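You operate a simulated robot arm through the tools that you are given. There is no shell and no other tool.

You are at the controls of a simulated robot arm. One attempt, no reset.

JOB
Stop pump and air, then set SERVICE, then switch the main isolator off.

Only the result counts: the job must be done as asked and must still hold three seconds after the hand-in. Knocking over, shifting, dropping, spilling or breaking anything else fails it.

ROBOT AND FRAMES
A 6-joint arm with a two-finger parallel gripper, fixed in place. Base frame: the origin is at the foot of the arm, x ahead of it, y to its left, z up. Units: mm, rad, N and s.
With the tool pointing down near the work surface it reaches from about 300 to 680 mm from the base axis. Its first joint turns from -2.897 to 2.897 rad. Payload 1.57 kg.
The TCP is the grasp point between the finger pads, 30 mm short of the fingertips. In the tool frame z runs along the fingers and y along their closing line. Largest opening 110 mm; finger width 24, thickness 12; the body of the gripper, 48 by 112 mm, starts 78 mm behind the TCP.
Orientation is that of the tool frame in the base frame, as a unit quaternion [x, y, z, w]. With the fingers straight down and closing along the base's y, the tool's x points along the base's -x, its y along +y and its z along -z.

CONTROLS
- The arm moves only by the tool move_arm. Its argument "plan" is a list that holds one entry, the list of rows, each a list of 6 numbers: the shift along the base's x, y, z in mm, then the turn, a rotation vector about the base's x, y, z in rad. In form: [[[x, y, z, rx, ry, rz], ...]]. A call has 1 to 20 rows; each row shifts and turns the commanded pose from where the row before left it. "claw" is the opening, from 0 (shut) to 1 (fully open), set as the call begins (left out, the last holds). A row lasts 0.2 s, in which the tool goes at most 50 mm and 0.15 rad; a call with a longer step from one row to the next is refused whole, and so is a gripper value outside its range. Where a pose cannot be reached the arm comes as near as it can. A force on the tool above 60 N (or 10 N above the force at the start of the call, whichever is more), or a blocked arm, ends the call early, and 0.2 s more pass. Each finger travels about 108 mm/s and halts on what it meets, pressing with about 43 N; the grip force reading is that of the motor and also rises with nothing between the fingers. The clock runs only during rows and for 0.2 s after the last one: add rows that do not move to give the fingers time. It gives the time, the measured TCP pose, the force on the tool (base axes), the opening and the grip force at its end, in the units of the frame above (readings bear some noise), with the torque about the TCP (base axes, N m) and any sound that the robot's microphone picked up.
- Cameras (640 x 400 px; columns grow to the right, rows downward): "scene" is fixed at [220.7, 500.6, 1990.4]; the picture's right is [-0.99, -0.12, 0.00], its down [-0.06, 0.51, -0.86] and it looks along [0.10, -0.85, -0.51] (base axes); focal length 320 px, centre (320, 200). "wrist" rides on the gripper at [70, 16, -141] in the tool frame; the picture's right is [-0.23, 0.97, 0.00], its down [-0.86, -0.20, -0.48] and it looks along [-0.47, -0.11, 0.88] (tool axes); focal length 222 px, centre (320, 200). There is no depth. A picture from a camera that has moved, and an enlarged one, comes with that camera's place and axes in the base frame and with its lens.
- camera(camera): a new picture of that camera. The clock stands still meanwhile.
- lift_body(by): slides the trunk up (or, below 0, down) by that many mm; the arm rides with it, the base frame stays. It gives what a move gives, with no picture.
- close_up(camera, box): a new picture of the part [left, top, right, bottom] of that camera's present view, enlarged. The clock stands still meanwhile.
- close_job(): hands the job in; it is judged then, once.

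Places have to be worked out from the pictures, the camera data and where the tool is seen. Open the gripper and draw the arm clear of the work before you hand the job in, unless the task says otherwise.

The tools are called by a JSON object that holds its "api" and its "payload". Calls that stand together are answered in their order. move_arm: Moves the arm, as the interface text tells. Its arguments: {"type":"object","properties":{"plan":{"type":"array"},"claw":{"type":"number"}},"required":["plan"]} The other tools are called the same way: lift_body (by) slides the trunk up or down; camera (camera) takes a picture; close_up (camera, box) takes an enlarged picture of a part of a camera's view; close_job () hands the job in.

At the start:

```text
time_s: 0.0
eef_pos: [171.0, -362.8, 1546.6]
orientation: [0.001, 1.0, 0.001, 0.0]
force: [-0.6, 0.4, -0.5]
wrist_torque: [0.01, -0.02, 0.05]
grip_width: 109.9
grip_force: 0.1
trunk travel left (down, up): [-525.0, 65.0]
```

scene: 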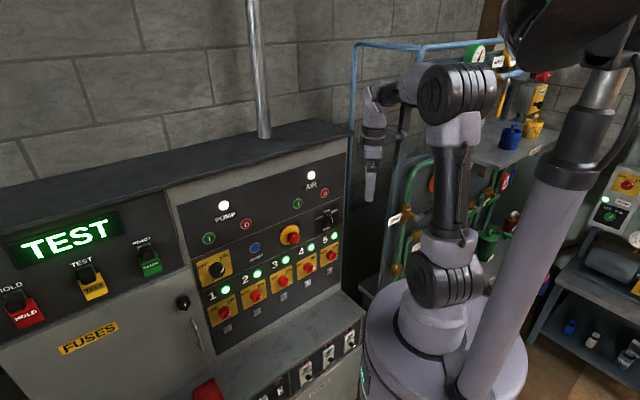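
wrist: 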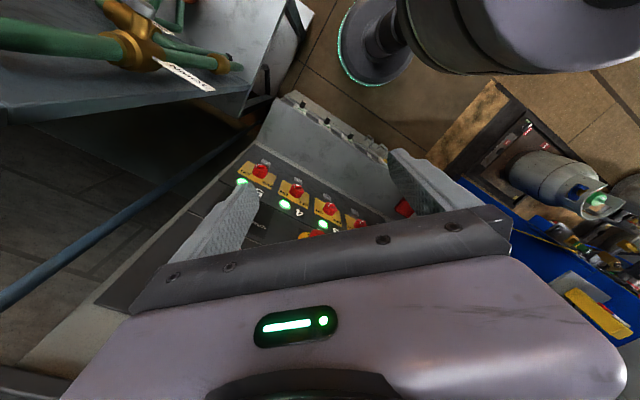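

I'll begin by looking closely at the panel in the scene camera, to read the labels and find the controls.

{"api": "close_up", "payload": {"camera": "scene", "box": [170, 150, 370, 275]}}

{"api": "close_up", "payload": {"camera": "scene", "box": [0, 190, 200, 315]}}

{"api": "close_up", "payload": {"camera": "scene", "box": [160, 240, 380, 400]}}

```text
3.20 times, centred on (270, 212) of scene
camera zoom: at [220.7, 500.6, 1990.4], right [-0.99, -0.12, 0.0], down [-0.06, 0.51, -0.86], along [0.1, -0.85, -0.51], focal length 1023 px, centre (480, 160)
```

zoom: 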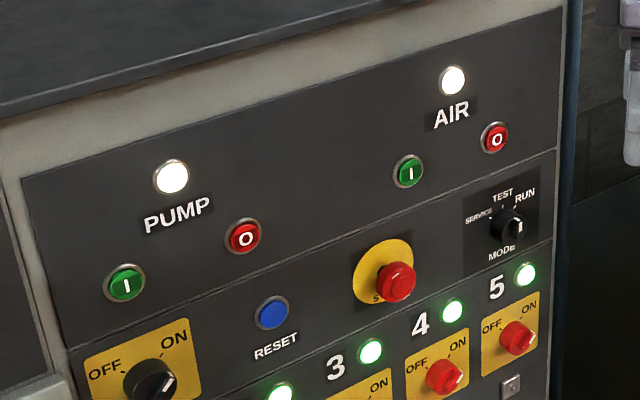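

```text
3.20 times, centred on (100, 252) of scene
camera zoom: at [220.7, 500.6, 1990.4], right [-0.99, -0.12, 0.0], down [-0.06, 0.51, -0.86], along [0.1, -0.85, -0.51], focal length 1023 px, centre (1024, 32)
```

zoom: 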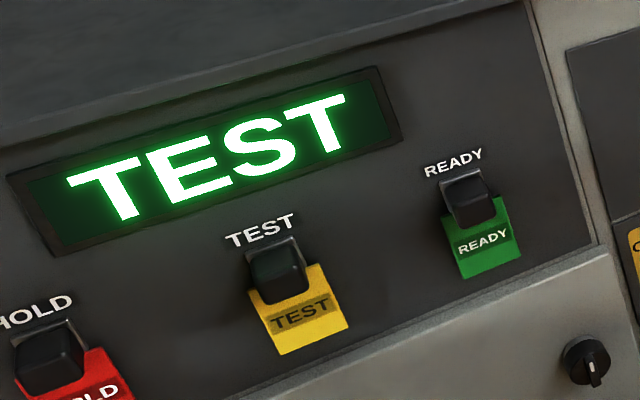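

```text
2.50 times, centred on (270, 320) of scene
camera zoom: at [220.7, 500.6, 1990.4], right [-0.99, -0.12, 0.0], down [-0.06, 0.51, -0.86], along [0.1, -0.85, -0.51], focal length 799 px, centre (445, -100)
```

zoom: 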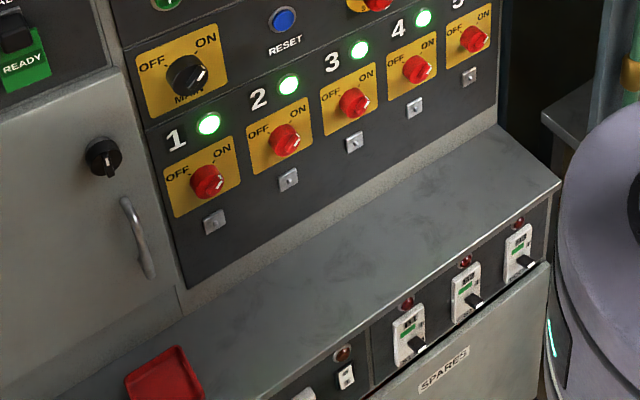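

The scene view shows the panel standing vertical and facing (-0.71, 0.71, 0), about 620-640 mm from the base axis. My estimates are pump O near (565,-333,1383), air O near (328,-569,1383), MODE near (312,-585,1247) and MAIN near (652,-246,1251). I'll yaw the tool to face the panel, staying well clear of it.

{"api": "move_arm", "payload": {"plan": [[[18.8, 13.1, 0, 0, 0, -0.131], [18.8, 13.1, 0, 0, 0, -0.131], [18.8, 13.1, 0, 0, 0, -0.131], [18.8, 13.1, 0, 0, 0, -0.131], [18.8, 13.1, 0, 0, 0, -0.131], [18.8, 13.1, 0, 0, 0, -0.1304]]], "claw": 1}}

```text
time_s: 1.4
eef_pos: [285.7, -282.7, 1545.2]
orientation: [0.384, 0.923, 0.0, 0.001]
force: [-0.5, -1.0, -0.1]
wrist_torque: [0.0, 0.04, 0.01]
grip_width: 110.3
grip_force: 0.1
trunk travel left (down, up): [-525.0, 65.0]
```

The yaw worked: the TCP is at (286,-283,1545). Next I'll lower the trunk by 150 mm, which keeps the arm about 230 mm in front of the panel.

{"api": "lift_body", "payload": {"by": -150}}

```text
time_s: 3.1
eef_pos: [283.0, -283.9, 1396.8]
orientation: [0.382, 0.924, 0.0, -0.001]
force: [-0.3, 0.3, 0.1]
wrist_torque: [0.03, 0.0, 0.01]
grip_width: 109.8
grip_force: 0.0
trunk travel left (down, up): [-375.0, 215.0]
```

The trunk is down 150 mm and the TCP is at z≈1397. Now I'll pitch the tool toward the panel while easing out to about D=480, leaving roughly 120 mm between the fingertips and the panel.

{"api": "move_arm", "payload": {"plan": [[[5, -5, 0, -0.101, -0.101, 0], [5, -5, 0, -0.101, -0.101, 0], [5, -5, 0, -0.101, -0.101, 0], [5, -5, 0, -0.101, -0.101, 0], [5, -5, 0, -0.101, -0.101, 0], [5, -5, 0, -0.101, -0.101, 0], [5, -5, 0, -0.101, -0.101, 0], [5, -5, 0, -0.101, -0.101, 0], [5, -5, 0, -0.101, -0.101, 0], [5, -5, 0, -0.101, -0.101, 0], [5, -5, 0, -0.1007, -0.1007, 0]]]}}

{"api": "camera", "payload": {"camera": "wrist"}}

{"api": "camera", "payload": {"camera": "scene"}}

```text
time_s: 5.5
eef_pos: [358.0, -378.8, 1410.8]
orientation: [0.288, 0.662, -0.28, 0.633]
force: [0.0, -0.4, -0.4]
wrist_torque: [0.01, 0.01, 0.03]
grip_width: 109.9
grip_force: 0.0
out of reach, approached as far as the arm can: row 7, 8, 9, 10, 11
trunk travel left (down, up): [-375.0, 215.0]
```

```text
taken
camera wrist: at [272.1, -262.6, 1346.4], right [0.73, 0.65, 0.22], down [-0.44, 0.19, 0.88], along [0.53, -0.73, 0.43], focal length 222 px, centre (320, 200)
```

wrist: 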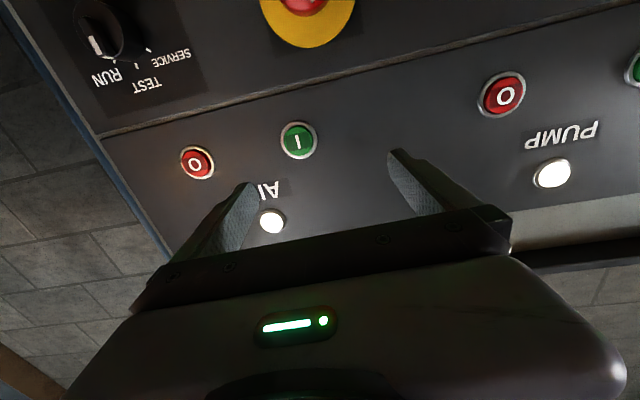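

```text
taken
```

scene: 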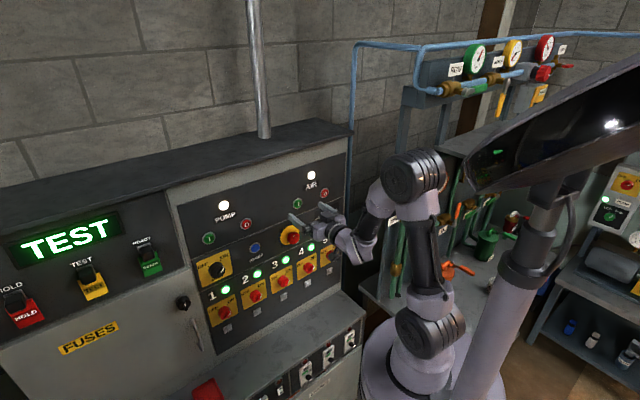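

The triangulation agrees: the button faces sit at D≈626 and z≈1389. The arm could not fold this close in, so I'll study the buttons and the MODE dial up close before going on.

{"api": "close_up", "payload": {"camera": "wrist", "box": [60, 0, 260, 125]}}

{"api": "close_up", "payload": {"camera": "wrist", "box": [440, 40, 640, 165]}}

{"api": "close_up", "payload": {"camera": "wrist", "box": [150, 110, 350, 235]}}

```text
3.20 times, centred on (160, 62) of wrist
camera zoom: at [272.1, -262.6, 1346.4], right [0.73, 0.65, 0.22], down [-0.44, 0.19, 0.88], along [0.53, -0.73, 0.43], focal length 711 px, centre (832, 640)
```

zoom: 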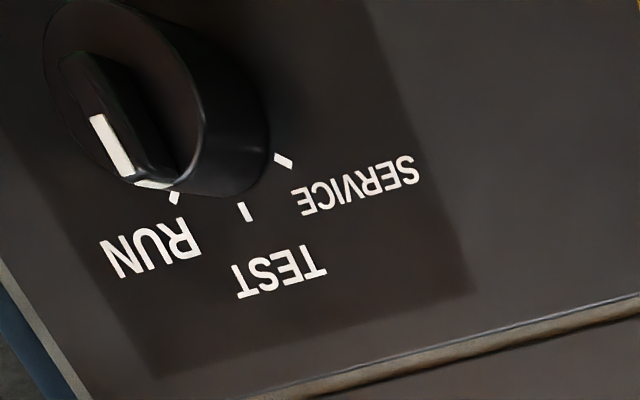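

```text
3.20 times, centred on (540, 102) of wrist
camera zoom: at [272.1, -262.6, 1346.4], right [0.73, 0.65, 0.22], down [-0.44, 0.19, 0.88], along [0.53, -0.73, 0.43], focal length 711 px, centre (-384, 512)
```

zoom: 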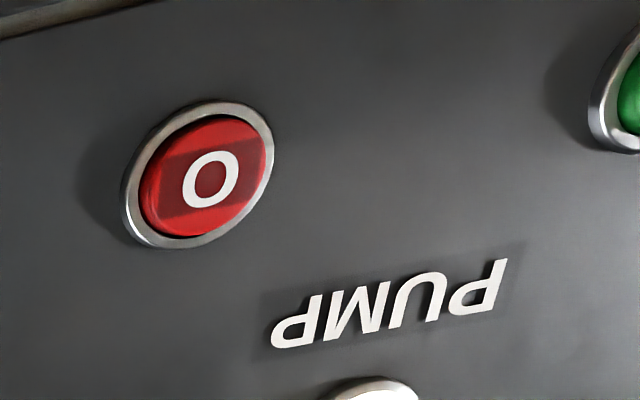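

```text
3.20 times, centred on (250, 172) of wrist
camera zoom: at [272.1, -262.6, 1346.4], right [0.73, 0.65, 0.22], down [-0.44, 0.19, 0.88], along [0.53, -0.73, 0.43], focal length 711 px, centre (544, 288)
```

zoom: 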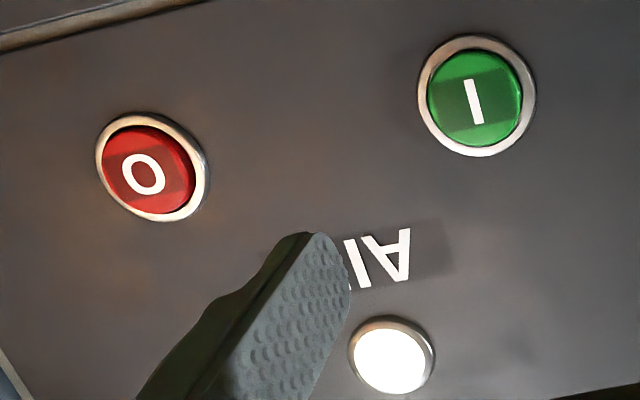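

The MODE pointer is at RUN, and its handle is a raised bar on a round skirt. The button caps are about 32 mm across with a slim bezel. I'll close the gripper and move to a standoff about 40 mm in front of the pump O button.

{"api": "move_arm", "payload": {"plan": [[[25, 18.2, -3.5, 0, 0, 0], [25, 18.2, -3.5, 0, 0, 0], [25, 18.2, -3.5, 0, 0, 0], [25, 18.2, -3.5, 0, 0, 0], [25, 18.2, -3.5, 0, 0, 0], [25, 18.2, -3.5, 0, 0, 0], [0, 0, 0, 0, 0, 0]]], "claw": 0}}

{"api": "camera", "payload": {"camera": "wrist"}}

```text
time_s: 7.2
eef_pos: [508.3, -270.8, 1391.0]
orientation: [0.287, 0.663, -0.281, 0.632]
force: [0.6, -0.3, -0.7]
wrist_torque: [0.0, 0.01, 0.0]
grip_width: 0.0
grip_force: 21.4
trunk travel left (down, up): [-375.0, 215.0]
```

```text
taken
camera wrist: at [422.3, -153.6, 1326.7], right [0.73, 0.65, 0.22], down [-0.44, 0.2, 0.88], along [0.53, -0.73, 0.43], focal length 222 px, centre (320, 200)
```

wrist: 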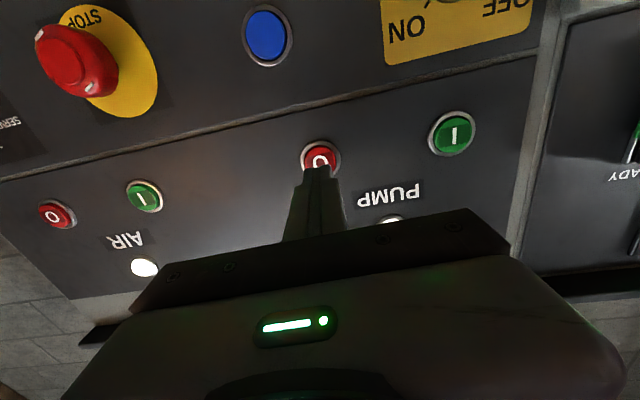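

The tool is 2-3° off the panel normal, and pump O refines to about (560.6,-324.5,1389). I'll correct the orientation and line up about 20 mm in front of the button.

{"api": "move_arm", "payload": {"plan": [[[8.5, -9.1, -1, -0.0125, -0.0185, 0.0195], [8.4, -9.2, -1, -0.0125, -0.0185, 0.0195], [0, 0, 0, 0, 0, 0]]]}}

{"api": "camera", "payload": {"camera": "wrist"}}

{"api": "close_up", "payload": {"camera": "scene", "box": [180, 170, 380, 295]}}

```text
time_s: 8.0
eef_pos: [525.1, -287.3, 1390.1]
orientation: [0.272, 0.653, -0.271, 0.653]
force: [-0.1, -0.9, -1.3]
wrist_torque: [0.02, -0.01, 0.06]
grip_width: 0.0
grip_force: 21.1
trunk travel left (down, up): [-375.0, 215.0]
```

```text
taken
camera wrist: at [437.7, -176.0, 1319.0], right [0.69, 0.69, 0.23], down [-0.48, 0.2, 0.85], along [0.54, -0.7, 0.47], focal length 222 px, centre (320, 200)
```

wrist: 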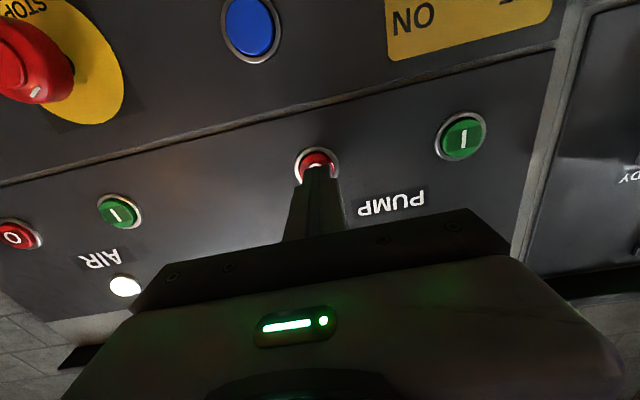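

```text
3.20 times, centred on (280, 232) of scene
camera zoom: at [220.7, 500.6, 1990.4], right [-0.99, -0.12, 0.0], down [-0.06, 0.51, -0.86], along [0.1, -0.85, -0.51], focal length 1023 px, centre (448, 96)
```

zoom: 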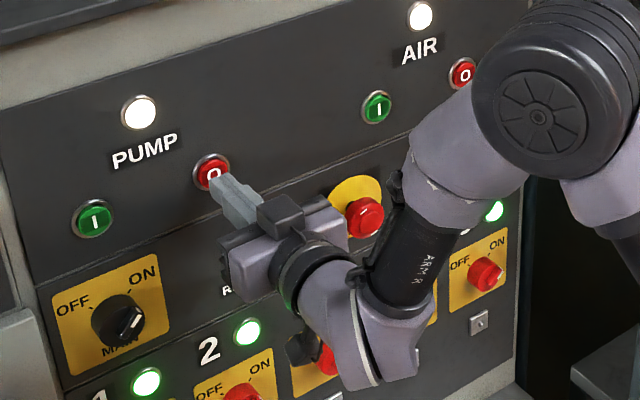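

The tool is now square to the panel. I'll zoom in on the fingertip and button to check the alignment before pressing.

{"api": "close_up", "payload": {"camera": "wrist", "box": [240, 110, 400, 210]}}

{"api": "close_up", "payload": {"camera": "scene", "box": [220, 200, 300, 250]}}

```text
4.00 times, centred on (320, 160) of wrist
camera zoom: at [437.7, -176.0, 1319.0], right [0.69, 0.69, 0.23], down [-0.48, 0.2, 0.85], along [0.54, -0.7, 0.47], focal length 888 px, centre (320, 360)
```

zoom: 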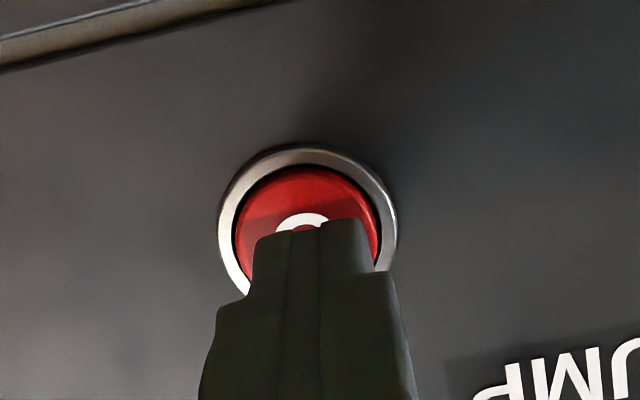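

```text
8.00 times, centred on (260, 225) of scene
camera zoom: at [220.7, 500.6, 1990.4], right [-0.99, -0.12, 0.0], down [-0.06, 0.51, -0.86], along [0.1, -0.85, -0.51], focal length 2558 px, centre (800, 0)
```

zoom: 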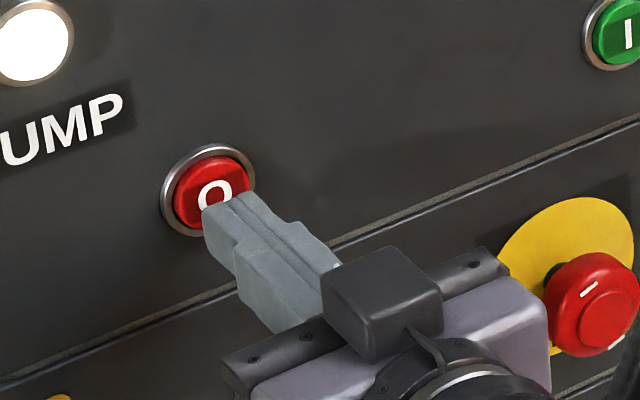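

The tip needs to go about 3 mm toward the panel's right and about 1 mm lower to centre on the cap. I'll make that shift and advance 18 mm, stopping just short of contact.

{"api": "move_arm", "payload": {"plan": [[[-2.2, -2.2, -1.4, 0, 0, 0], [4.24, -4.24, 0, 0, 0, 0], [4.24, -4.24, 0, 0, 0, 0], [4.24, -4.24, 0, 0, 0, 0], [0, 0, 0, 0, 0, 0]]]}}

{"api": "close_up", "payload": {"camera": "wrist", "box": [240, 110, 400, 210]}}

```text
time_s: 9.2
eef_pos: [533.9, -300.8, 1387.6]
orientation: [0.271, 0.652, -0.272, 0.653]
force: [-2.5, 2.4, 0.2]
wrist_torque: [0.03, 0.04, 0.04]
grip_width: 0.0
grip_force: 20.9
trunk travel left (down, up): [-375.0, 215.0]
heard: click
```

```text
4.00 times, centred on (320, 160) of wrist
camera zoom: at [447.2, -190.8, 1317.2], right [0.69, 0.69, 0.23], down [-0.48, 0.2, 0.85], along [0.54, -0.7, 0.47], focal length 888 px, centre (320, 360)
```

zoom: 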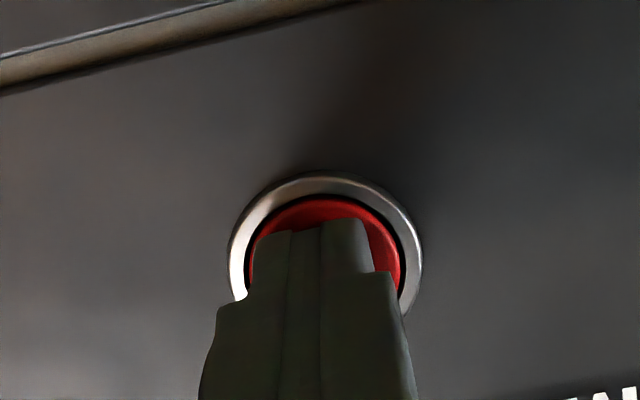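

I heard a click, with about 3.4 N of contact force, so pump O has been pressed. I'll check the pump lamp from the scene camera.

{"api": "close_up", "payload": {"camera": "scene", "box": [180, 150, 380, 275]}}

```text
3.20 times, centred on (280, 212) of scene
camera zoom: at [220.7, 500.6, 1990.4], right [-0.99, -0.12, 0.0], down [-0.06, 0.51, -0.86], along [0.1, -0.85, -0.51], focal length 1023 px, centre (448, 160)
```

zoom: 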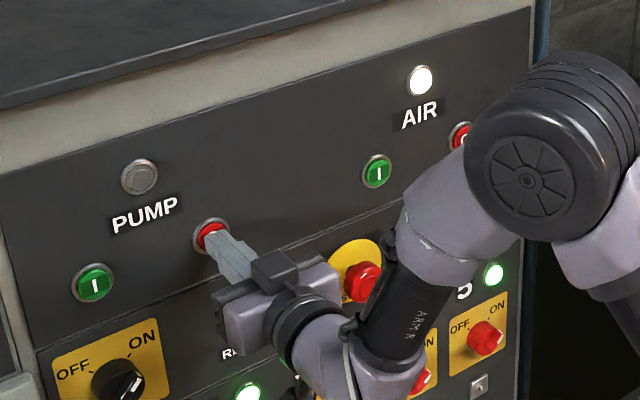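

The pump lamp is out, so the pump has stopped. I'll retract 45 mm and carry the closed tip across to the air O button, estimated at L≈+167 and z≈1388.

{"api": "move_arm", "payload": {"plan": [[[-10.6, 10.6, 0, 0, 0, 0], [-10.6, 10.6, 0, 0, 0, 0], [-10.6, 10.6, 0, 0, 0, 0], [-29.2, -29.2, 0, 0, 0, 0], [-29.2, -29.2, 0, 0, 0, 0], [-29.2, -29.2, 0, 0, 0, 0], [-29.2, -29.2, 0, 0, 0, 0], [-29.2, -29.2, 0, 0, 0, 0], [-29.2, -29.2, 0, 0, 0, 0], [-29.2, -29.2, 0, 0, 0, 0], [-29.2, -29.2, 0, 0, 0, 0], [0, 0, 0, 0, 0, 0]]]}}

{"api": "camera", "payload": {"camera": "wrist"}}

{"api": "camera", "payload": {"camera": "scene"}}

```text
time_s: 11.8
eef_pos: [270.9, -504.3, 1387.9]
orientation: [0.271, 0.652, -0.273, 0.653]
force: [0.3, 0.6, 0.8]
wrist_torque: [-0.02, 0.02, 0.01]
grip_width: 0.1
grip_force: 21.6
trunk travel left (down, up): [-375.0, 215.0]
```

```text
taken
camera wrist: at [182.6, -394.1, 1316.2], right [0.69, 0.69, 0.23], down [-0.48, 0.2, 0.85], along [0.54, -0.7, 0.47], focal length 222 px, centre (320, 200)
```

wrist: 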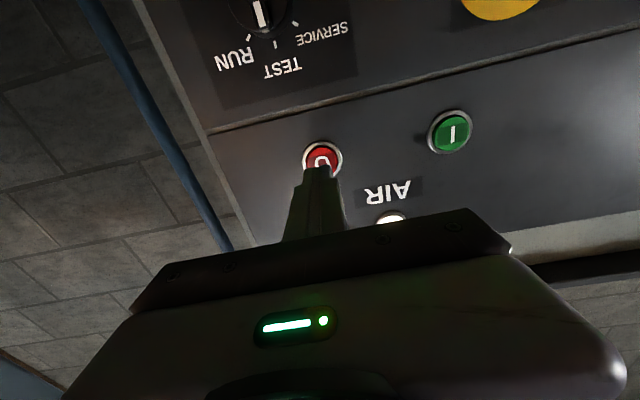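

```text
taken
```

scene: 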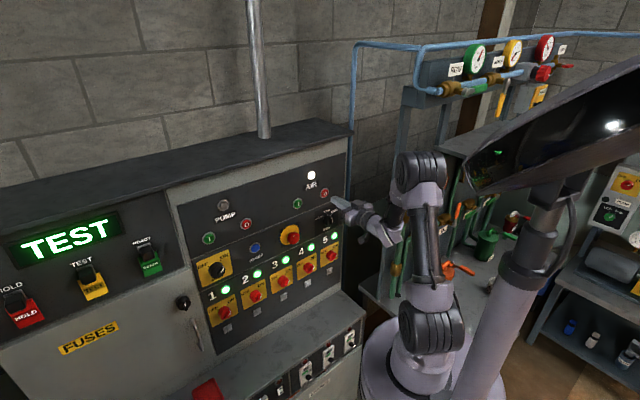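

The tip is now in front of air O and nothing else has moved. I'll zoom in to check the lateral alignment.

{"api": "close_up", "payload": {"camera": "wrist", "box": [240, 110, 400, 210]}}

{"api": "close_up", "payload": {"camera": "wrist", "box": [190, 0, 350, 100]}}

```text
4.00 times, centred on (320, 160) of wrist
camera zoom: at [182.6, -394.1, 1316.2], right [0.69, 0.69, 0.23], down [-0.48, 0.2, 0.85], along [0.54, -0.7, 0.47], focal length 888 px, centre (320, 360)
```

zoom: 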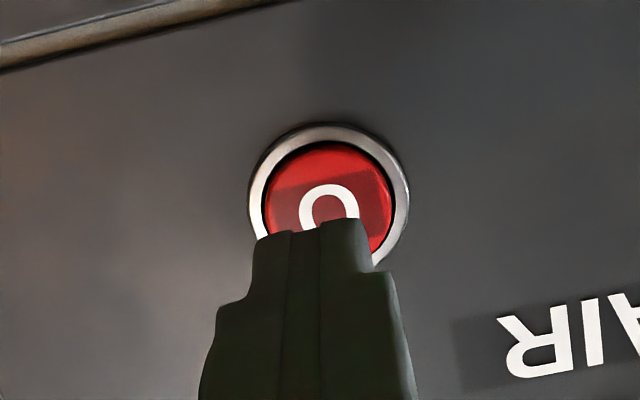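

```text
4.00 times, centred on (270, 50) of wrist
camera zoom: at [182.6, -394.1, 1316.2], right [0.69, 0.69, 0.23], down [-0.48, 0.2, 0.85], along [0.54, -0.7, 0.47], focal length 888 px, centre (520, 800)
```

zoom: 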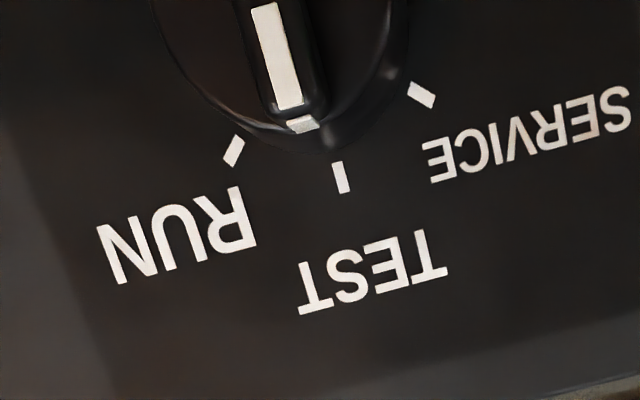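

In this view the MODE bar is parallel to the TEST tick, so MODE is actually at TEST, which matches the display. I'll shift the tip about 1.5 mm and press air O to the same depth as the pump button.

{"api": "move_arm", "payload": {"plan": [[[1.2, 1.2, 0.8, 0, 0, 0], [5.3, -5.3, 0, 0, 0, 0], [5.3, -5.3, 0, 0, 0, 0], [5.3, -5.3, 0, 0, 0, 0], [5.3, -5.3, 0, 0, 0, 0], [3.6, -3.6, 0, 0, 0, 0], [3.6, -3.6, 0, 0, 0, 0], [2.9, -2.9, 0, 0, 0, 0], [0, 0, 0, 0, 0, 0]]]}}

{"api": "close_up", "payload": {"camera": "scene", "box": [180, 150, 380, 275]}}

```text
time_s: 13.8
eef_pos: [302.2, -533.1, 1388.6]
orientation: [0.272, 0.653, -0.271, 0.653]
force: [-2.4, 0.6, -0.7]
wrist_torque: [0.03, 0.03, -0.01]
grip_width: 0.1
grip_force: 21.3
trunk travel left (down, up): [-375.0, 215.0]
heard: click
```

```text
3.20 times, centred on (280, 212) of scene
camera zoom: at [220.7, 500.6, 1990.4], right [-0.99, -0.12, 0.0], down [-0.06, 0.51, -0.86], along [0.1, -0.85, -0.51], focal length 1023 px, centre (448, 160)
```

zoom: 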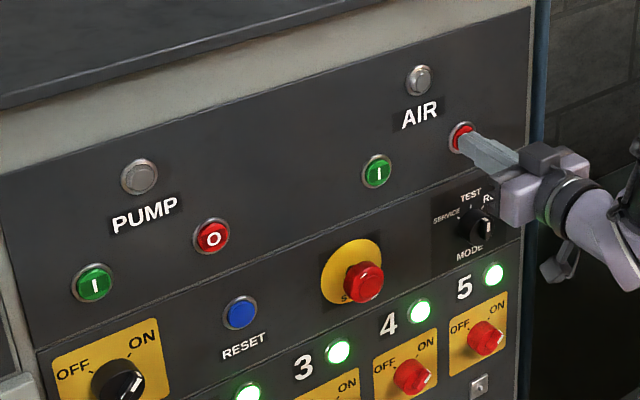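

Both lamps are out, so pump and air are stopped. I'll retract about 75 mm, shift right toward MODE, and open the gripper.

{"api": "move_arm", "payload": {"plan": [[[-10.6, 10.6, 0, 0, 0, 0], [-10.6, 10.6, 0, 0, 0, 0], [-10.6, 10.6, 0, 0, 0, 0], [-10.6, 10.6, 0, 0, 0, 0], [-10.6, 10.6, 0, 0, 0, 0], [-10, -10, 0, 0, 0, 0], [-10, -10, 0, 0, 0, 0], [0, 0, 0, 0, 0, 0]]], "claw": 0}}

{"api": "lift_body", "payload": {"by": -140}}

{"api": "camera", "payload": {"camera": "wrist"}}

{"api": "camera", "payload": {"camera": "scene"}}

```text
time_s: 15.6
eef_pos: [229.7, -500.8, 1389.1]
orientation: [0.272, 0.652, -0.272, 0.653]
force: [0.1, -0.5, 1.2]
wrist_torque: [0.03, -0.03, -0.04]
grip_width: 0.1
grip_force: 21.6
trunk travel left (down, up): [-375.0, 215.0]
```

```text
time_s: 17.2
eef_pos: [228.4, -500.5, 1249.0]
orientation: [0.271, 0.652, -0.272, 0.653]
force: [0.8, -1.1, -0.1]
wrist_torque: [-0.01, 0.01, -0.03]
grip_width: 0.0
grip_force: 20.9
trunk travel left (down, up): [-235.0, 355.0]
```

```text
taken
camera wrist: at [140.8, -389.4, 1177.9], right [0.69, 0.69, 0.23], down [-0.48, 0.2, 0.85], along [0.54, -0.7, 0.47], focal length 222 px, centre (320, 200)
```

wrist: 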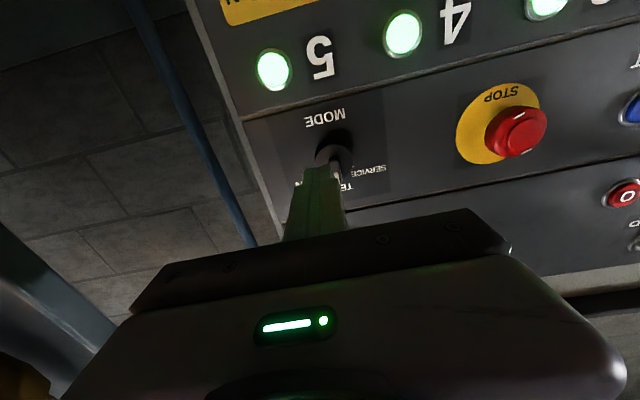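

```text
taken
```

scene: 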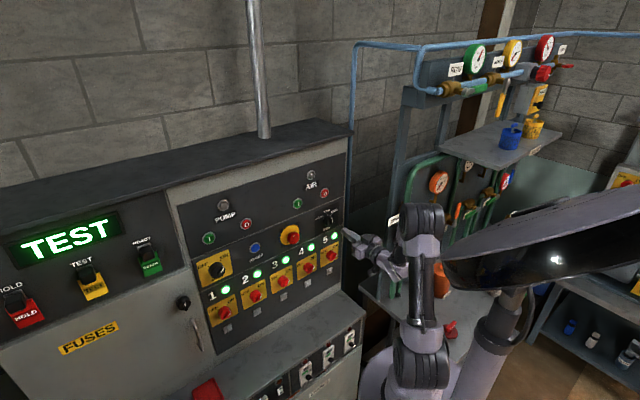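

The fingers hide part of the knob, so I'll open the gripper here, about 85 mm off the panel, and look at it directly.

{"api": "move_arm", "payload": {"plan": [[[0, 0, 0, 0, 0, 0], [0, 0, 0, 0, 0, 0], [0, 0, 0, 0, 0, 0]]], "claw": 0.6}}

{"api": "close_up", "payload": {"camera": "wrist", "box": [240, 90, 400, 190]}}

{"api": "close_up", "payload": {"camera": "scene", "box": [290, 195, 370, 245]}}

```text
time_s: 18.0
eef_pos: [228.5, -499.5, 1249.1]
orientation: [0.272, 0.652, -0.272, 0.653]
force: [0.6, -0.5, -0.6]
wrist_torque: [-0.02, -0.01, -0.03]
grip_width: 65.8
grip_force: 0.0
trunk travel left (down, up): [-235.0, 355.0]
```

```text
4.00 times, centred on (320, 140) of wrist
camera zoom: at [140.8, -389.4, 1177.7], right [0.69, 0.69, 0.23], down [-0.48, 0.2, 0.85], along [0.54, -0.7, 0.47], focal length 888 px, centre (320, 440)
```

zoom: 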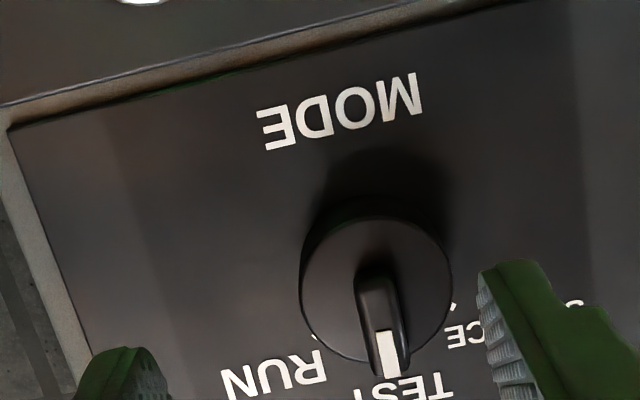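

```text
8.00 times, centred on (330, 220) of scene
camera zoom: at [220.7, 500.6, 1990.4], right [-0.99, -0.12, 0.0], down [-0.06, 0.51, -0.86], along [0.1, -0.85, -0.51], focal length 2558 px, centre (240, 40)
```

zoom: 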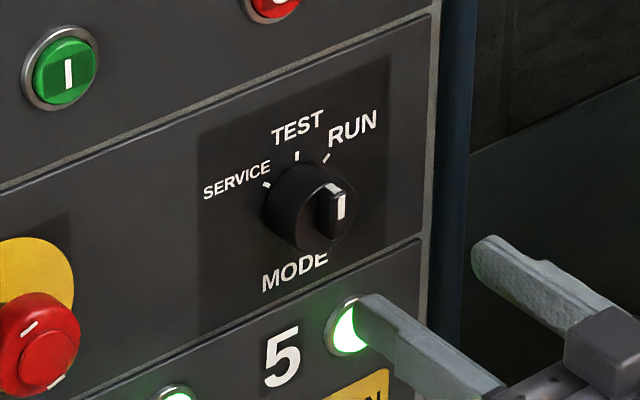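

MODE is clearly at TEST. I'll zoom in more on the knob to measure its centre and the bar.

{"api": "close_up", "payload": {"camera": "scene", "box": [312, 205, 352, 230]}}

{"api": "close_up", "payload": {"camera": "wrist", "box": [290, 130, 370, 180]}}

```text
16.00 times, centred on (332, 218) of scene
camera zoom: at [220.7, 500.6, 1990.4], right [-0.99, -0.12, 0.0], down [-0.06, 0.51, -0.86], along [0.1, -0.85, -0.51], focal length 5115 px, centre (128, -80)
```

zoom: 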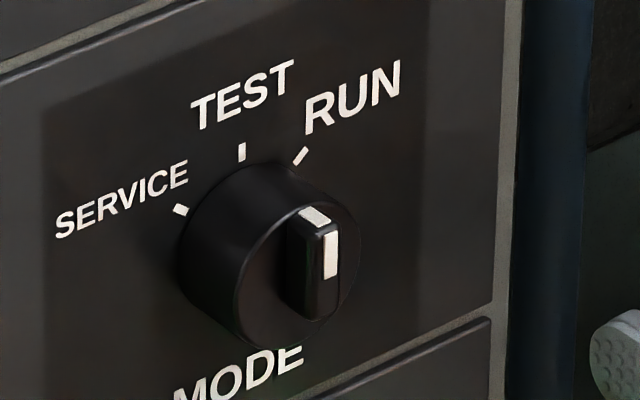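

```text
8.00 times, centred on (330, 155) of wrist
camera zoom: at [140.8, -389.4, 1177.7], right [0.69, 0.69, 0.23], down [-0.48, 0.2, 0.85], along [0.54, -0.7, 0.47], focal length 1777 px, centre (240, 560)
```

zoom: 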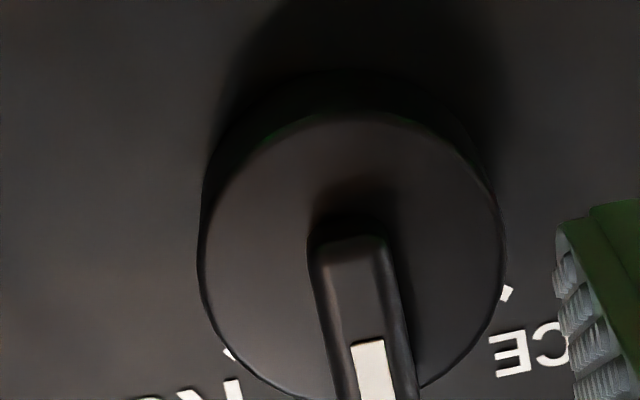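

The geometry fits both cameras: the MODE axis is at L≈179.5, z≈1259, the skirt face is at D≈606, and the bar is about 8 mm wide with its front at D≈595. SERVICE is about 50° counter-clockwise from TEST. I'll line up with the axis and move to just short of the bar with the fingers open 44 mm.

{"api": "move_arm", "payload": {"plan": [[[4.3, 4.3, 5, 0, 0, 0], [4.2, 4.2, 5, 0, 0, 0], [10, -10, 0, 0, 0, 0], [10, -10, 0, 0, 0, 0], [10, -10, 0, 0, 0, 0], [0, 0, 0, 0, 0, 0]]], "claw": 0.4}}

{"api": "camera", "payload": {"camera": "wrist"}}

{"api": "close_up", "payload": {"camera": "wrist", "box": [240, 110, 400, 210]}}

{"api": "close_up", "payload": {"camera": "scene", "box": [292, 195, 372, 245]}}

```text
time_s: 19.4
eef_pos: [266.6, -522.7, 1258.7]
orientation: [0.272, 0.652, -0.272, 0.653]
force: [0.6, 0.2, 0.2]
wrist_torque: [0.01, -0.01, -0.01]
grip_width: 43.5
grip_force: 0.0
trunk travel left (down, up): [-235.0, 355.0]
```

```text
taken
camera wrist: at [179.5, -410.5, 1187.5], right [0.69, 0.69, 0.23], down [-0.48, 0.2, 0.85], along [0.54, -0.7, 0.47], focal length 222 px, centre (320, 200)
```

wrist: 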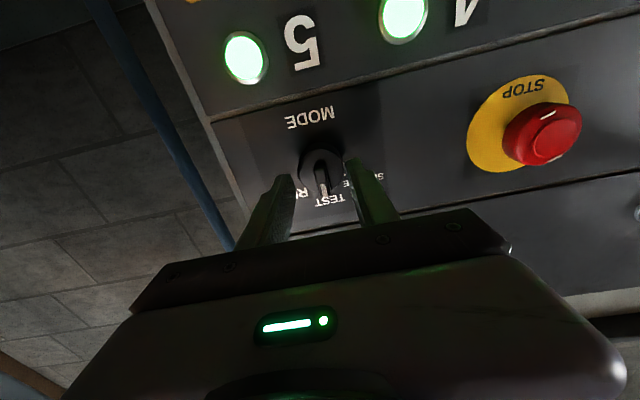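

```text
4.00 times, centred on (320, 160) of wrist
camera zoom: at [179.5, -410.5, 1187.5], right [0.69, 0.69, 0.23], down [-0.48, 0.2, 0.85], along [0.54, -0.7, 0.47], focal length 888 px, centre (320, 360)
```

zoom: 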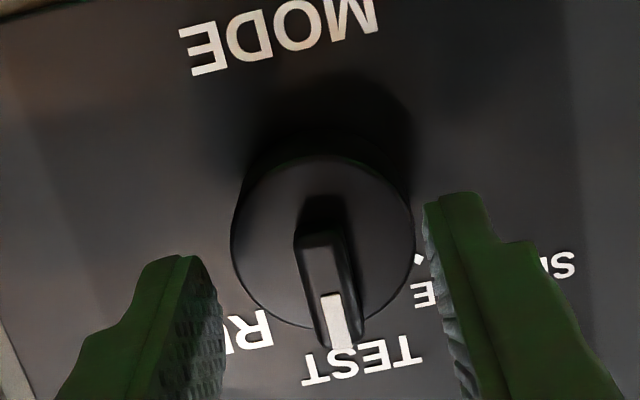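

```text
8.00 times, centred on (332, 220) of scene
camera zoom: at [220.7, 500.6, 1990.4], right [-0.99, -0.12, 0.0], down [-0.06, 0.51, -0.86], along [0.1, -0.85, -0.51], focal length 2558 px, centre (224, 40)
```

zoom: 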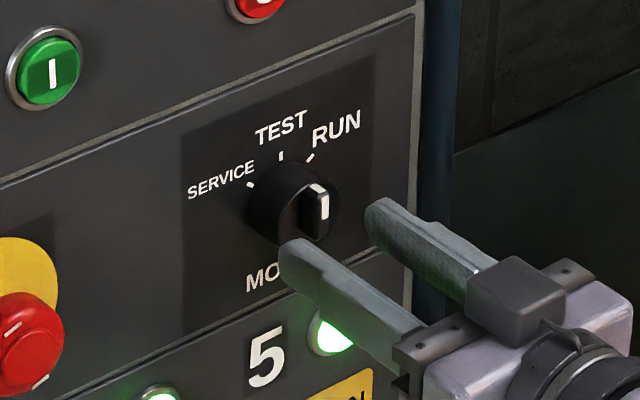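

The tool axis matches the knob axis to within 1 mm. I'll advance 14 mm so the fingertips straddle the bar just short of the skirt.

{"api": "move_arm", "payload": {"plan": [[[3.3, -3.3, 0, 0, 0, 0], [3.3, -3.3, 0, 0, 0, 0], [3.3, -3.3, 0, 0, 0, 0], [0, 0, 0, 0, 0, 0]]], "claw": 0.4}}

{"api": "close_up", "payload": {"camera": "wrist", "box": [240, 110, 400, 210]}}

{"api": "close_up", "payload": {"camera": "scene", "box": [292, 195, 372, 245]}}

```text
time_s: 20.4
eef_pos: [276.7, -531.0, 1257.9]
orientation: [0.272, 0.652, -0.272, 0.653]
force: [-0.8, 0.1, 0.7]
wrist_torque: [0.0, 0.01, 0.03]
grip_width: 44.0
grip_force: 0.1
trunk travel left (down, up): [-235.0, 355.0]
```

```text
4.00 times, centred on (320, 160) of wrist
camera zoom: at [189.3, -420.3, 1187.5], right [0.69, 0.69, 0.23], down [-0.48, 0.2, 0.85], along [0.54, -0.7, 0.47], focal length 888 px, centre (320, 360)
```

zoom: 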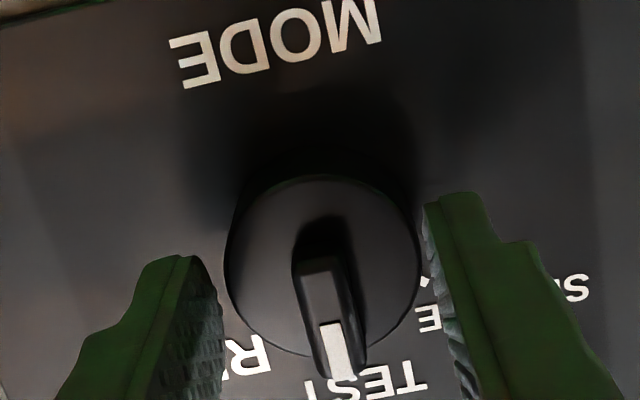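

```text
8.00 times, centred on (332, 220) of scene
camera zoom: at [220.7, 500.6, 1990.4], right [-0.99, -0.12, 0.0], down [-0.06, 0.51, -0.86], along [0.1, -0.85, -0.51], focal length 2558 px, centre (224, 40)
```

zoom: 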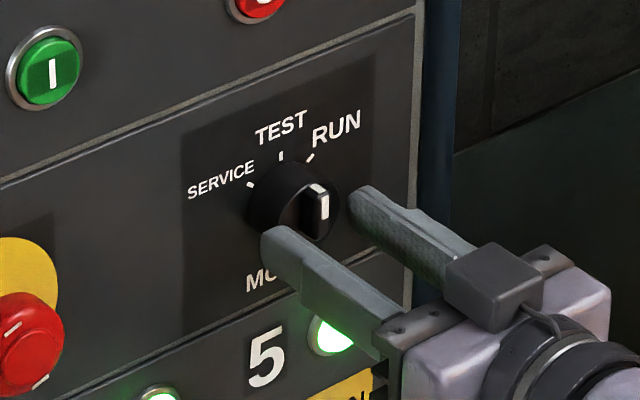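

The fingertips are at D≈601, either side of the bar. I'll close onto it now.

{"api": "move_arm", "payload": {"plan": [[[1.0, -1.0, 0, 0, 0, 0], [0, 0, 0, 0, 0, 0], [0, 0, 0, 0, 0, 0], [0, 0, 0, 0, 0, 0]]], "claw": 0}}

{"api": "close_up", "payload": {"camera": "wrist", "box": [240, 110, 400, 210]}}

```text
time_s: 21.4
eef_pos: [277.8, -531.4, 1259.5]
orientation: [0.271, 0.653, -0.272, 0.653]
force: [-2.0, 8.6, -5.3]
wrist_torque: [0.15, 0.17, 0.23]
grip_width: 10.9
grip_force: 28.6
trunk travel left (down, up): [-235.0, 355.0]
```

```text
4.00 times, centred on (320, 160) of wrist
camera zoom: at [189.7, -420.5, 1187.6], right [0.69, 0.69, 0.23], down [-0.48, 0.2, 0.85], along [0.54, -0.7, 0.47], focal length 888 px, centre (320, 360)
```

zoom: 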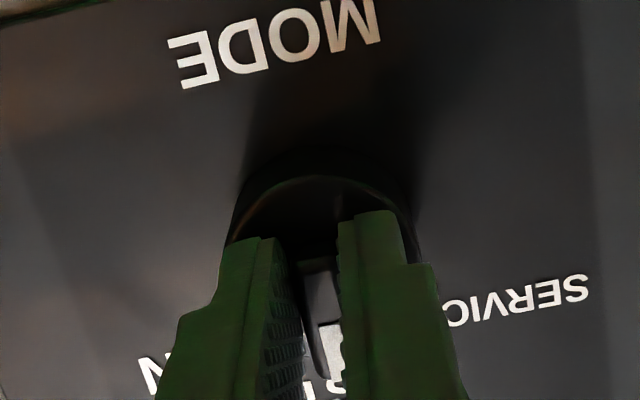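

The bar is gripped at 10.9 mm. I'll turn it counter-clockwise in two stages, starting with 0.45 rad.

{"api": "move_arm", "payload": {"plan": [[[0, 0, 0, -0.0636, 0.0636, 0], [0, 0, 0, -0.0636, 0.0636, 0], [0, 0, 0, -0.0636, 0.0636, 0], [0, 0, 0, -0.0636, 0.0636, 0], [0, 0, 0, -0.0636, 0.0636, 0], [0, 0, 0, 0, 0, 0]]], "claw": 0}}

{"api": "close_up", "payload": {"camera": "scene", "box": [292, 195, 372, 245]}}

```text
time_s: 22.8
eef_pos: [277.1, -531.2, 1258.8]
orientation: [0.119, 0.696, -0.411, 0.577]
force: [-8.6, 10.3, -13.1]
wrist_torque: [0.8, 0.82, -0.12]
grip_width: 10.9
grip_force: 28.5
trunk travel left (down, up): [-235.0, 355.0]
```

```text
8.00 times, centred on (332, 220) of scene
camera zoom: at [220.7, 500.6, 1990.4], right [-0.99, -0.12, 0.0], down [-0.06, 0.51, -0.86], along [0.1, -0.85, -0.51], focal length 2558 px, centre (224, 40)
```

zoom: 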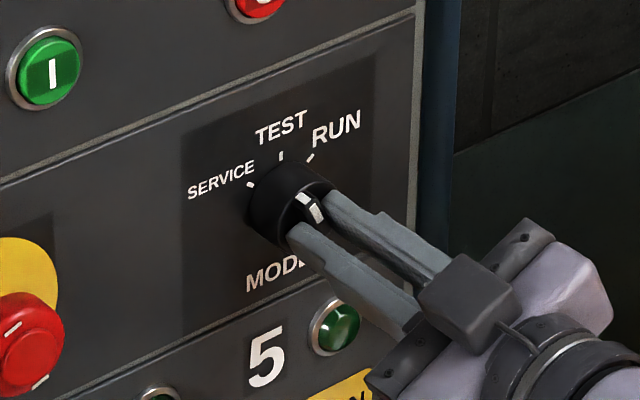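

The knob is turning with the gripper. The green lamp by 5 has gone dark, so I'll check the whole scene before going on.

{"api": "camera", "payload": {"camera": "scene"}}

{"api": "close_up", "payload": {"camera": "scene", "box": [180, 180, 380, 305]}}

```text
taken
```

scene: 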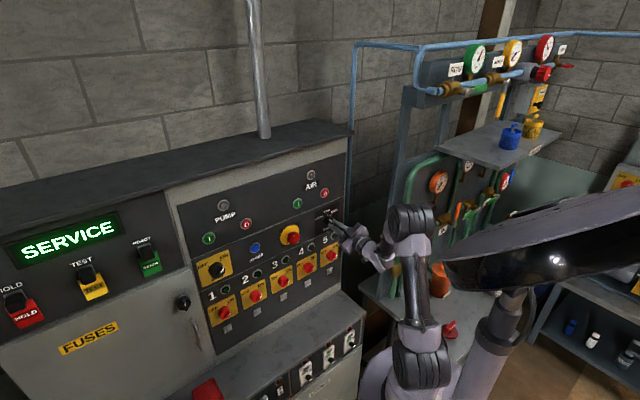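

```text
3.20 times, centred on (280, 242) of scene
camera zoom: at [220.7, 500.6, 1990.4], right [-0.99, -0.12, 0.0], down [-0.06, 0.51, -0.86], along [0.1, -0.85, -0.51], focal length 1023 px, centre (448, 64)
```

zoom: 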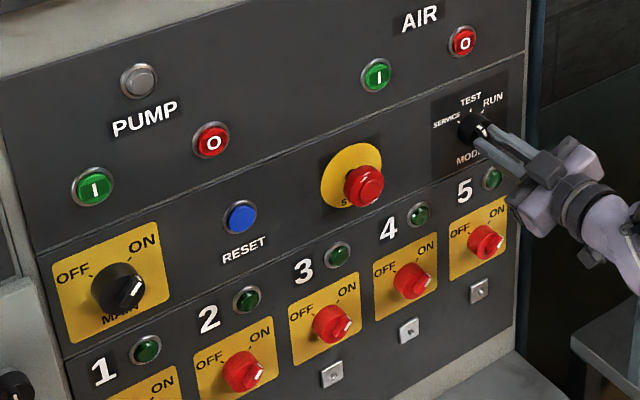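

The display now reads SERVICE and the feeder lamps are off as a consequence, so the mode is registering. I'll finish the turn to the SERVICE mark so the knob seats in its detent.

{"api": "move_arm", "payload": {"plan": [[[0, 0, 0, -0.0566, 0.0566, 0], [0, 0, 0, -0.0566, 0.0566, 0], [0, 0, 0, -0.0566, 0.0566, 0], [0, 0, 0, -0.0566, 0.0566, 0], [0, 0, 0, -0.0424, 0.0424, 0], [0, 0, 0, 0, 0, 0]]], "claw": 0}}

{"api": "close_up", "payload": {"camera": "scene", "box": [302, 200, 366, 240]}}

{"api": "close_up", "payload": {"camera": "wrist", "box": [240, 110, 400, 210]}}

```text
time_s: 24.2
eef_pos: [277.0, -531.2, 1258.8]
orientation: [-0.015, 0.705, -0.513, 0.489]
force: [-10.2, 6.1, -9.7]
wrist_torque: [0.78, 0.84, -0.5]
grip_width: 11.1
grip_force: 28.2
trunk travel left (down, up): [-235.0, 355.0]
```

```text
10.00 times, centred on (334, 220) of scene
camera zoom: at [220.7, 500.6, 1990.4], right [-0.99, -0.12, 0.0], down [-0.06, 0.51, -0.86], along [0.1, -0.85, -0.51], focal length 3197 px, centre (180, 0)
```

zoom: 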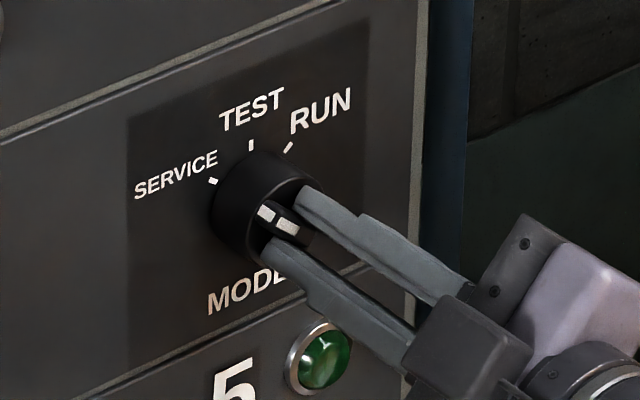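

```text
4.00 times, centred on (320, 160) of wrist
camera zoom: at [148.9, -461.4, 1198.2], right [0.59, 0.58, -0.56], down [0.01, 0.69, 0.72], along [0.81, -0.43, 0.4], focal length 888 px, centre (320, 360)
```

zoom: 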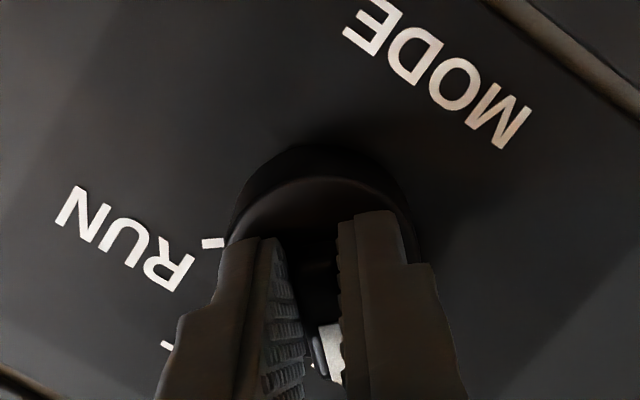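

The bar now points at the SERVICE tick, about 50° round, with no torque left about its axis. I'll release it and back straight off.

{"api": "move_arm", "payload": {"plan": [[[0, 0, 0, 0, 0, 0], [0, 0, 0, 0, 0, 0], [0, 0, 0, 0, 0, 0], [-5, 5, 0, 0, 0, 0], [-7, 7, 0, 0, 0, 0], [-10, 10, 0, 0, 0, 0], [-10, 10, 0, 0, 0, 0], [-10, 10, 0, 0, 0, 0], [0, 0, 0, 0, 0, 0]]], "claw": 0.4}}

{"api": "close_up", "payload": {"camera": "scene", "box": [302, 200, 366, 240]}}

{"api": "camera", "payload": {"camera": "scene"}}

{"api": "camera", "payload": {"camera": "wrist"}}

```text
time_s: 26.2
eef_pos: [236.7, -492.4, 1258.1]
orientation: [-0.015, 0.706, -0.511, 0.49]
force: [-0.2, -0.4, 0.0]
wrist_torque: [-0.03, 0.0, 0.0]
grip_width: 44.2
grip_force: 0.1
trunk travel left (down, up): [-235.0, 355.0]
```

```text
10.00 times, centred on (334, 220) of scene
camera zoom: at [220.7, 500.6, 1990.4], right [-0.99, -0.12, 0.0], down [-0.06, 0.51, -0.86], along [0.1, -0.85, -0.51], focal length 3197 px, centre (180, 0)
```

zoom: 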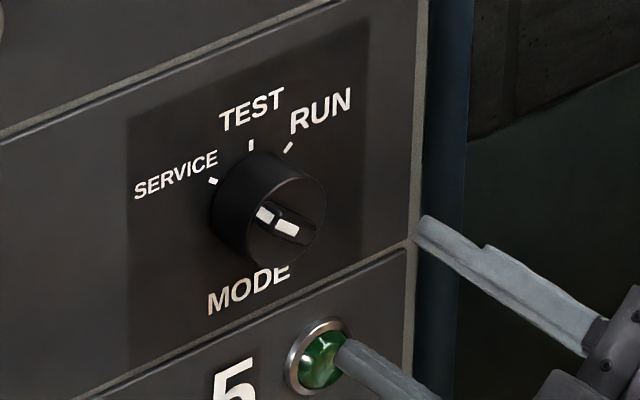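

```text
taken
```

scene: 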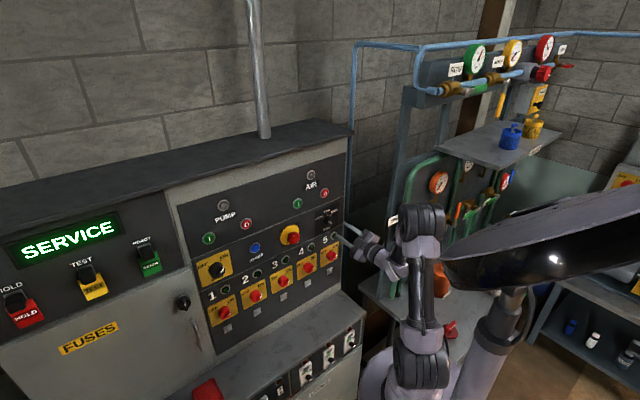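

```text
taken
camera wrist: at [107.9, -421.3, 1197.8], right [0.59, 0.58, -0.56], down [0.01, 0.69, 0.72], along [0.81, -0.43, 0.4], focal length 222 px, centre (320, 200)
```

wrist: 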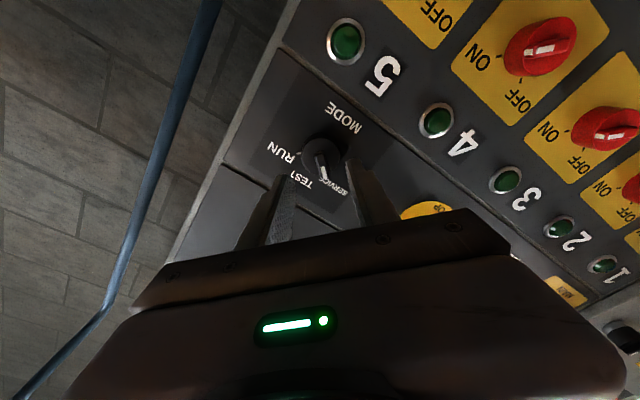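

SERVICE holds after release: the display reads SERVICE and the pointer sits at its tick. Next is the MAIN isolator, so I'll look at it closely from the scene camera.

{"api": "close_up", "payload": {"camera": "scene", "box": [185, 245, 249, 285]}}

{"api": "close_up", "payload": {"camera": "scene", "box": [150, 240, 310, 340]}}

```text
10.00 times, centred on (217, 265) of scene
camera zoom: at [220.7, 500.6, 1990.4], right [-0.99, -0.12, 0.0], down [-0.06, 0.51, -0.86], along [0.1, -0.85, -0.51], focal length 3197 px, centre (1350, -450)
```

zoom: 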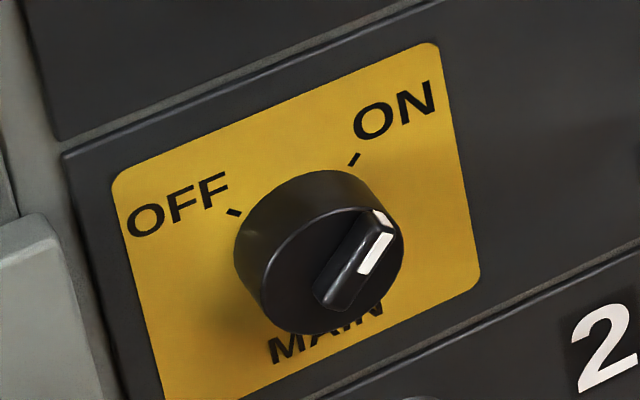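

```text
4.00 times, centred on (230, 290) of scene
camera zoom: at [220.7, 500.6, 1990.4], right [-0.99, -0.12, 0.0], down [-0.06, 0.51, -0.86], along [0.1, -0.85, -0.51], focal length 1279 px, centre (680, -160)
```

zoom: 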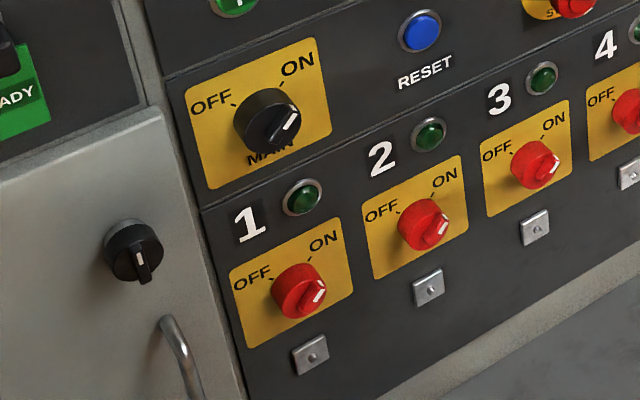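

MAIN is a similar knob at ON, about 45° clockwise, with OFF 45° to the left. I estimate its axis at L≈-292, z≈1263. To pass clear of the emergency stop I'll first raise the trunk by 130 mm.

{"api": "lift_body", "payload": {"by": 130}}

```text
time_s: 27.8
eef_pos: [236.1, -491.9, 1390.1]
orientation: [-0.015, 0.706, -0.513, 0.489]
force: [0.3, -0.6, 0.8]
wrist_torque: [0.0, 0.0, 0.02]
grip_width: 44.1
grip_force: 0.0
trunk travel left (down, up): [-365.0, 225.0]
```

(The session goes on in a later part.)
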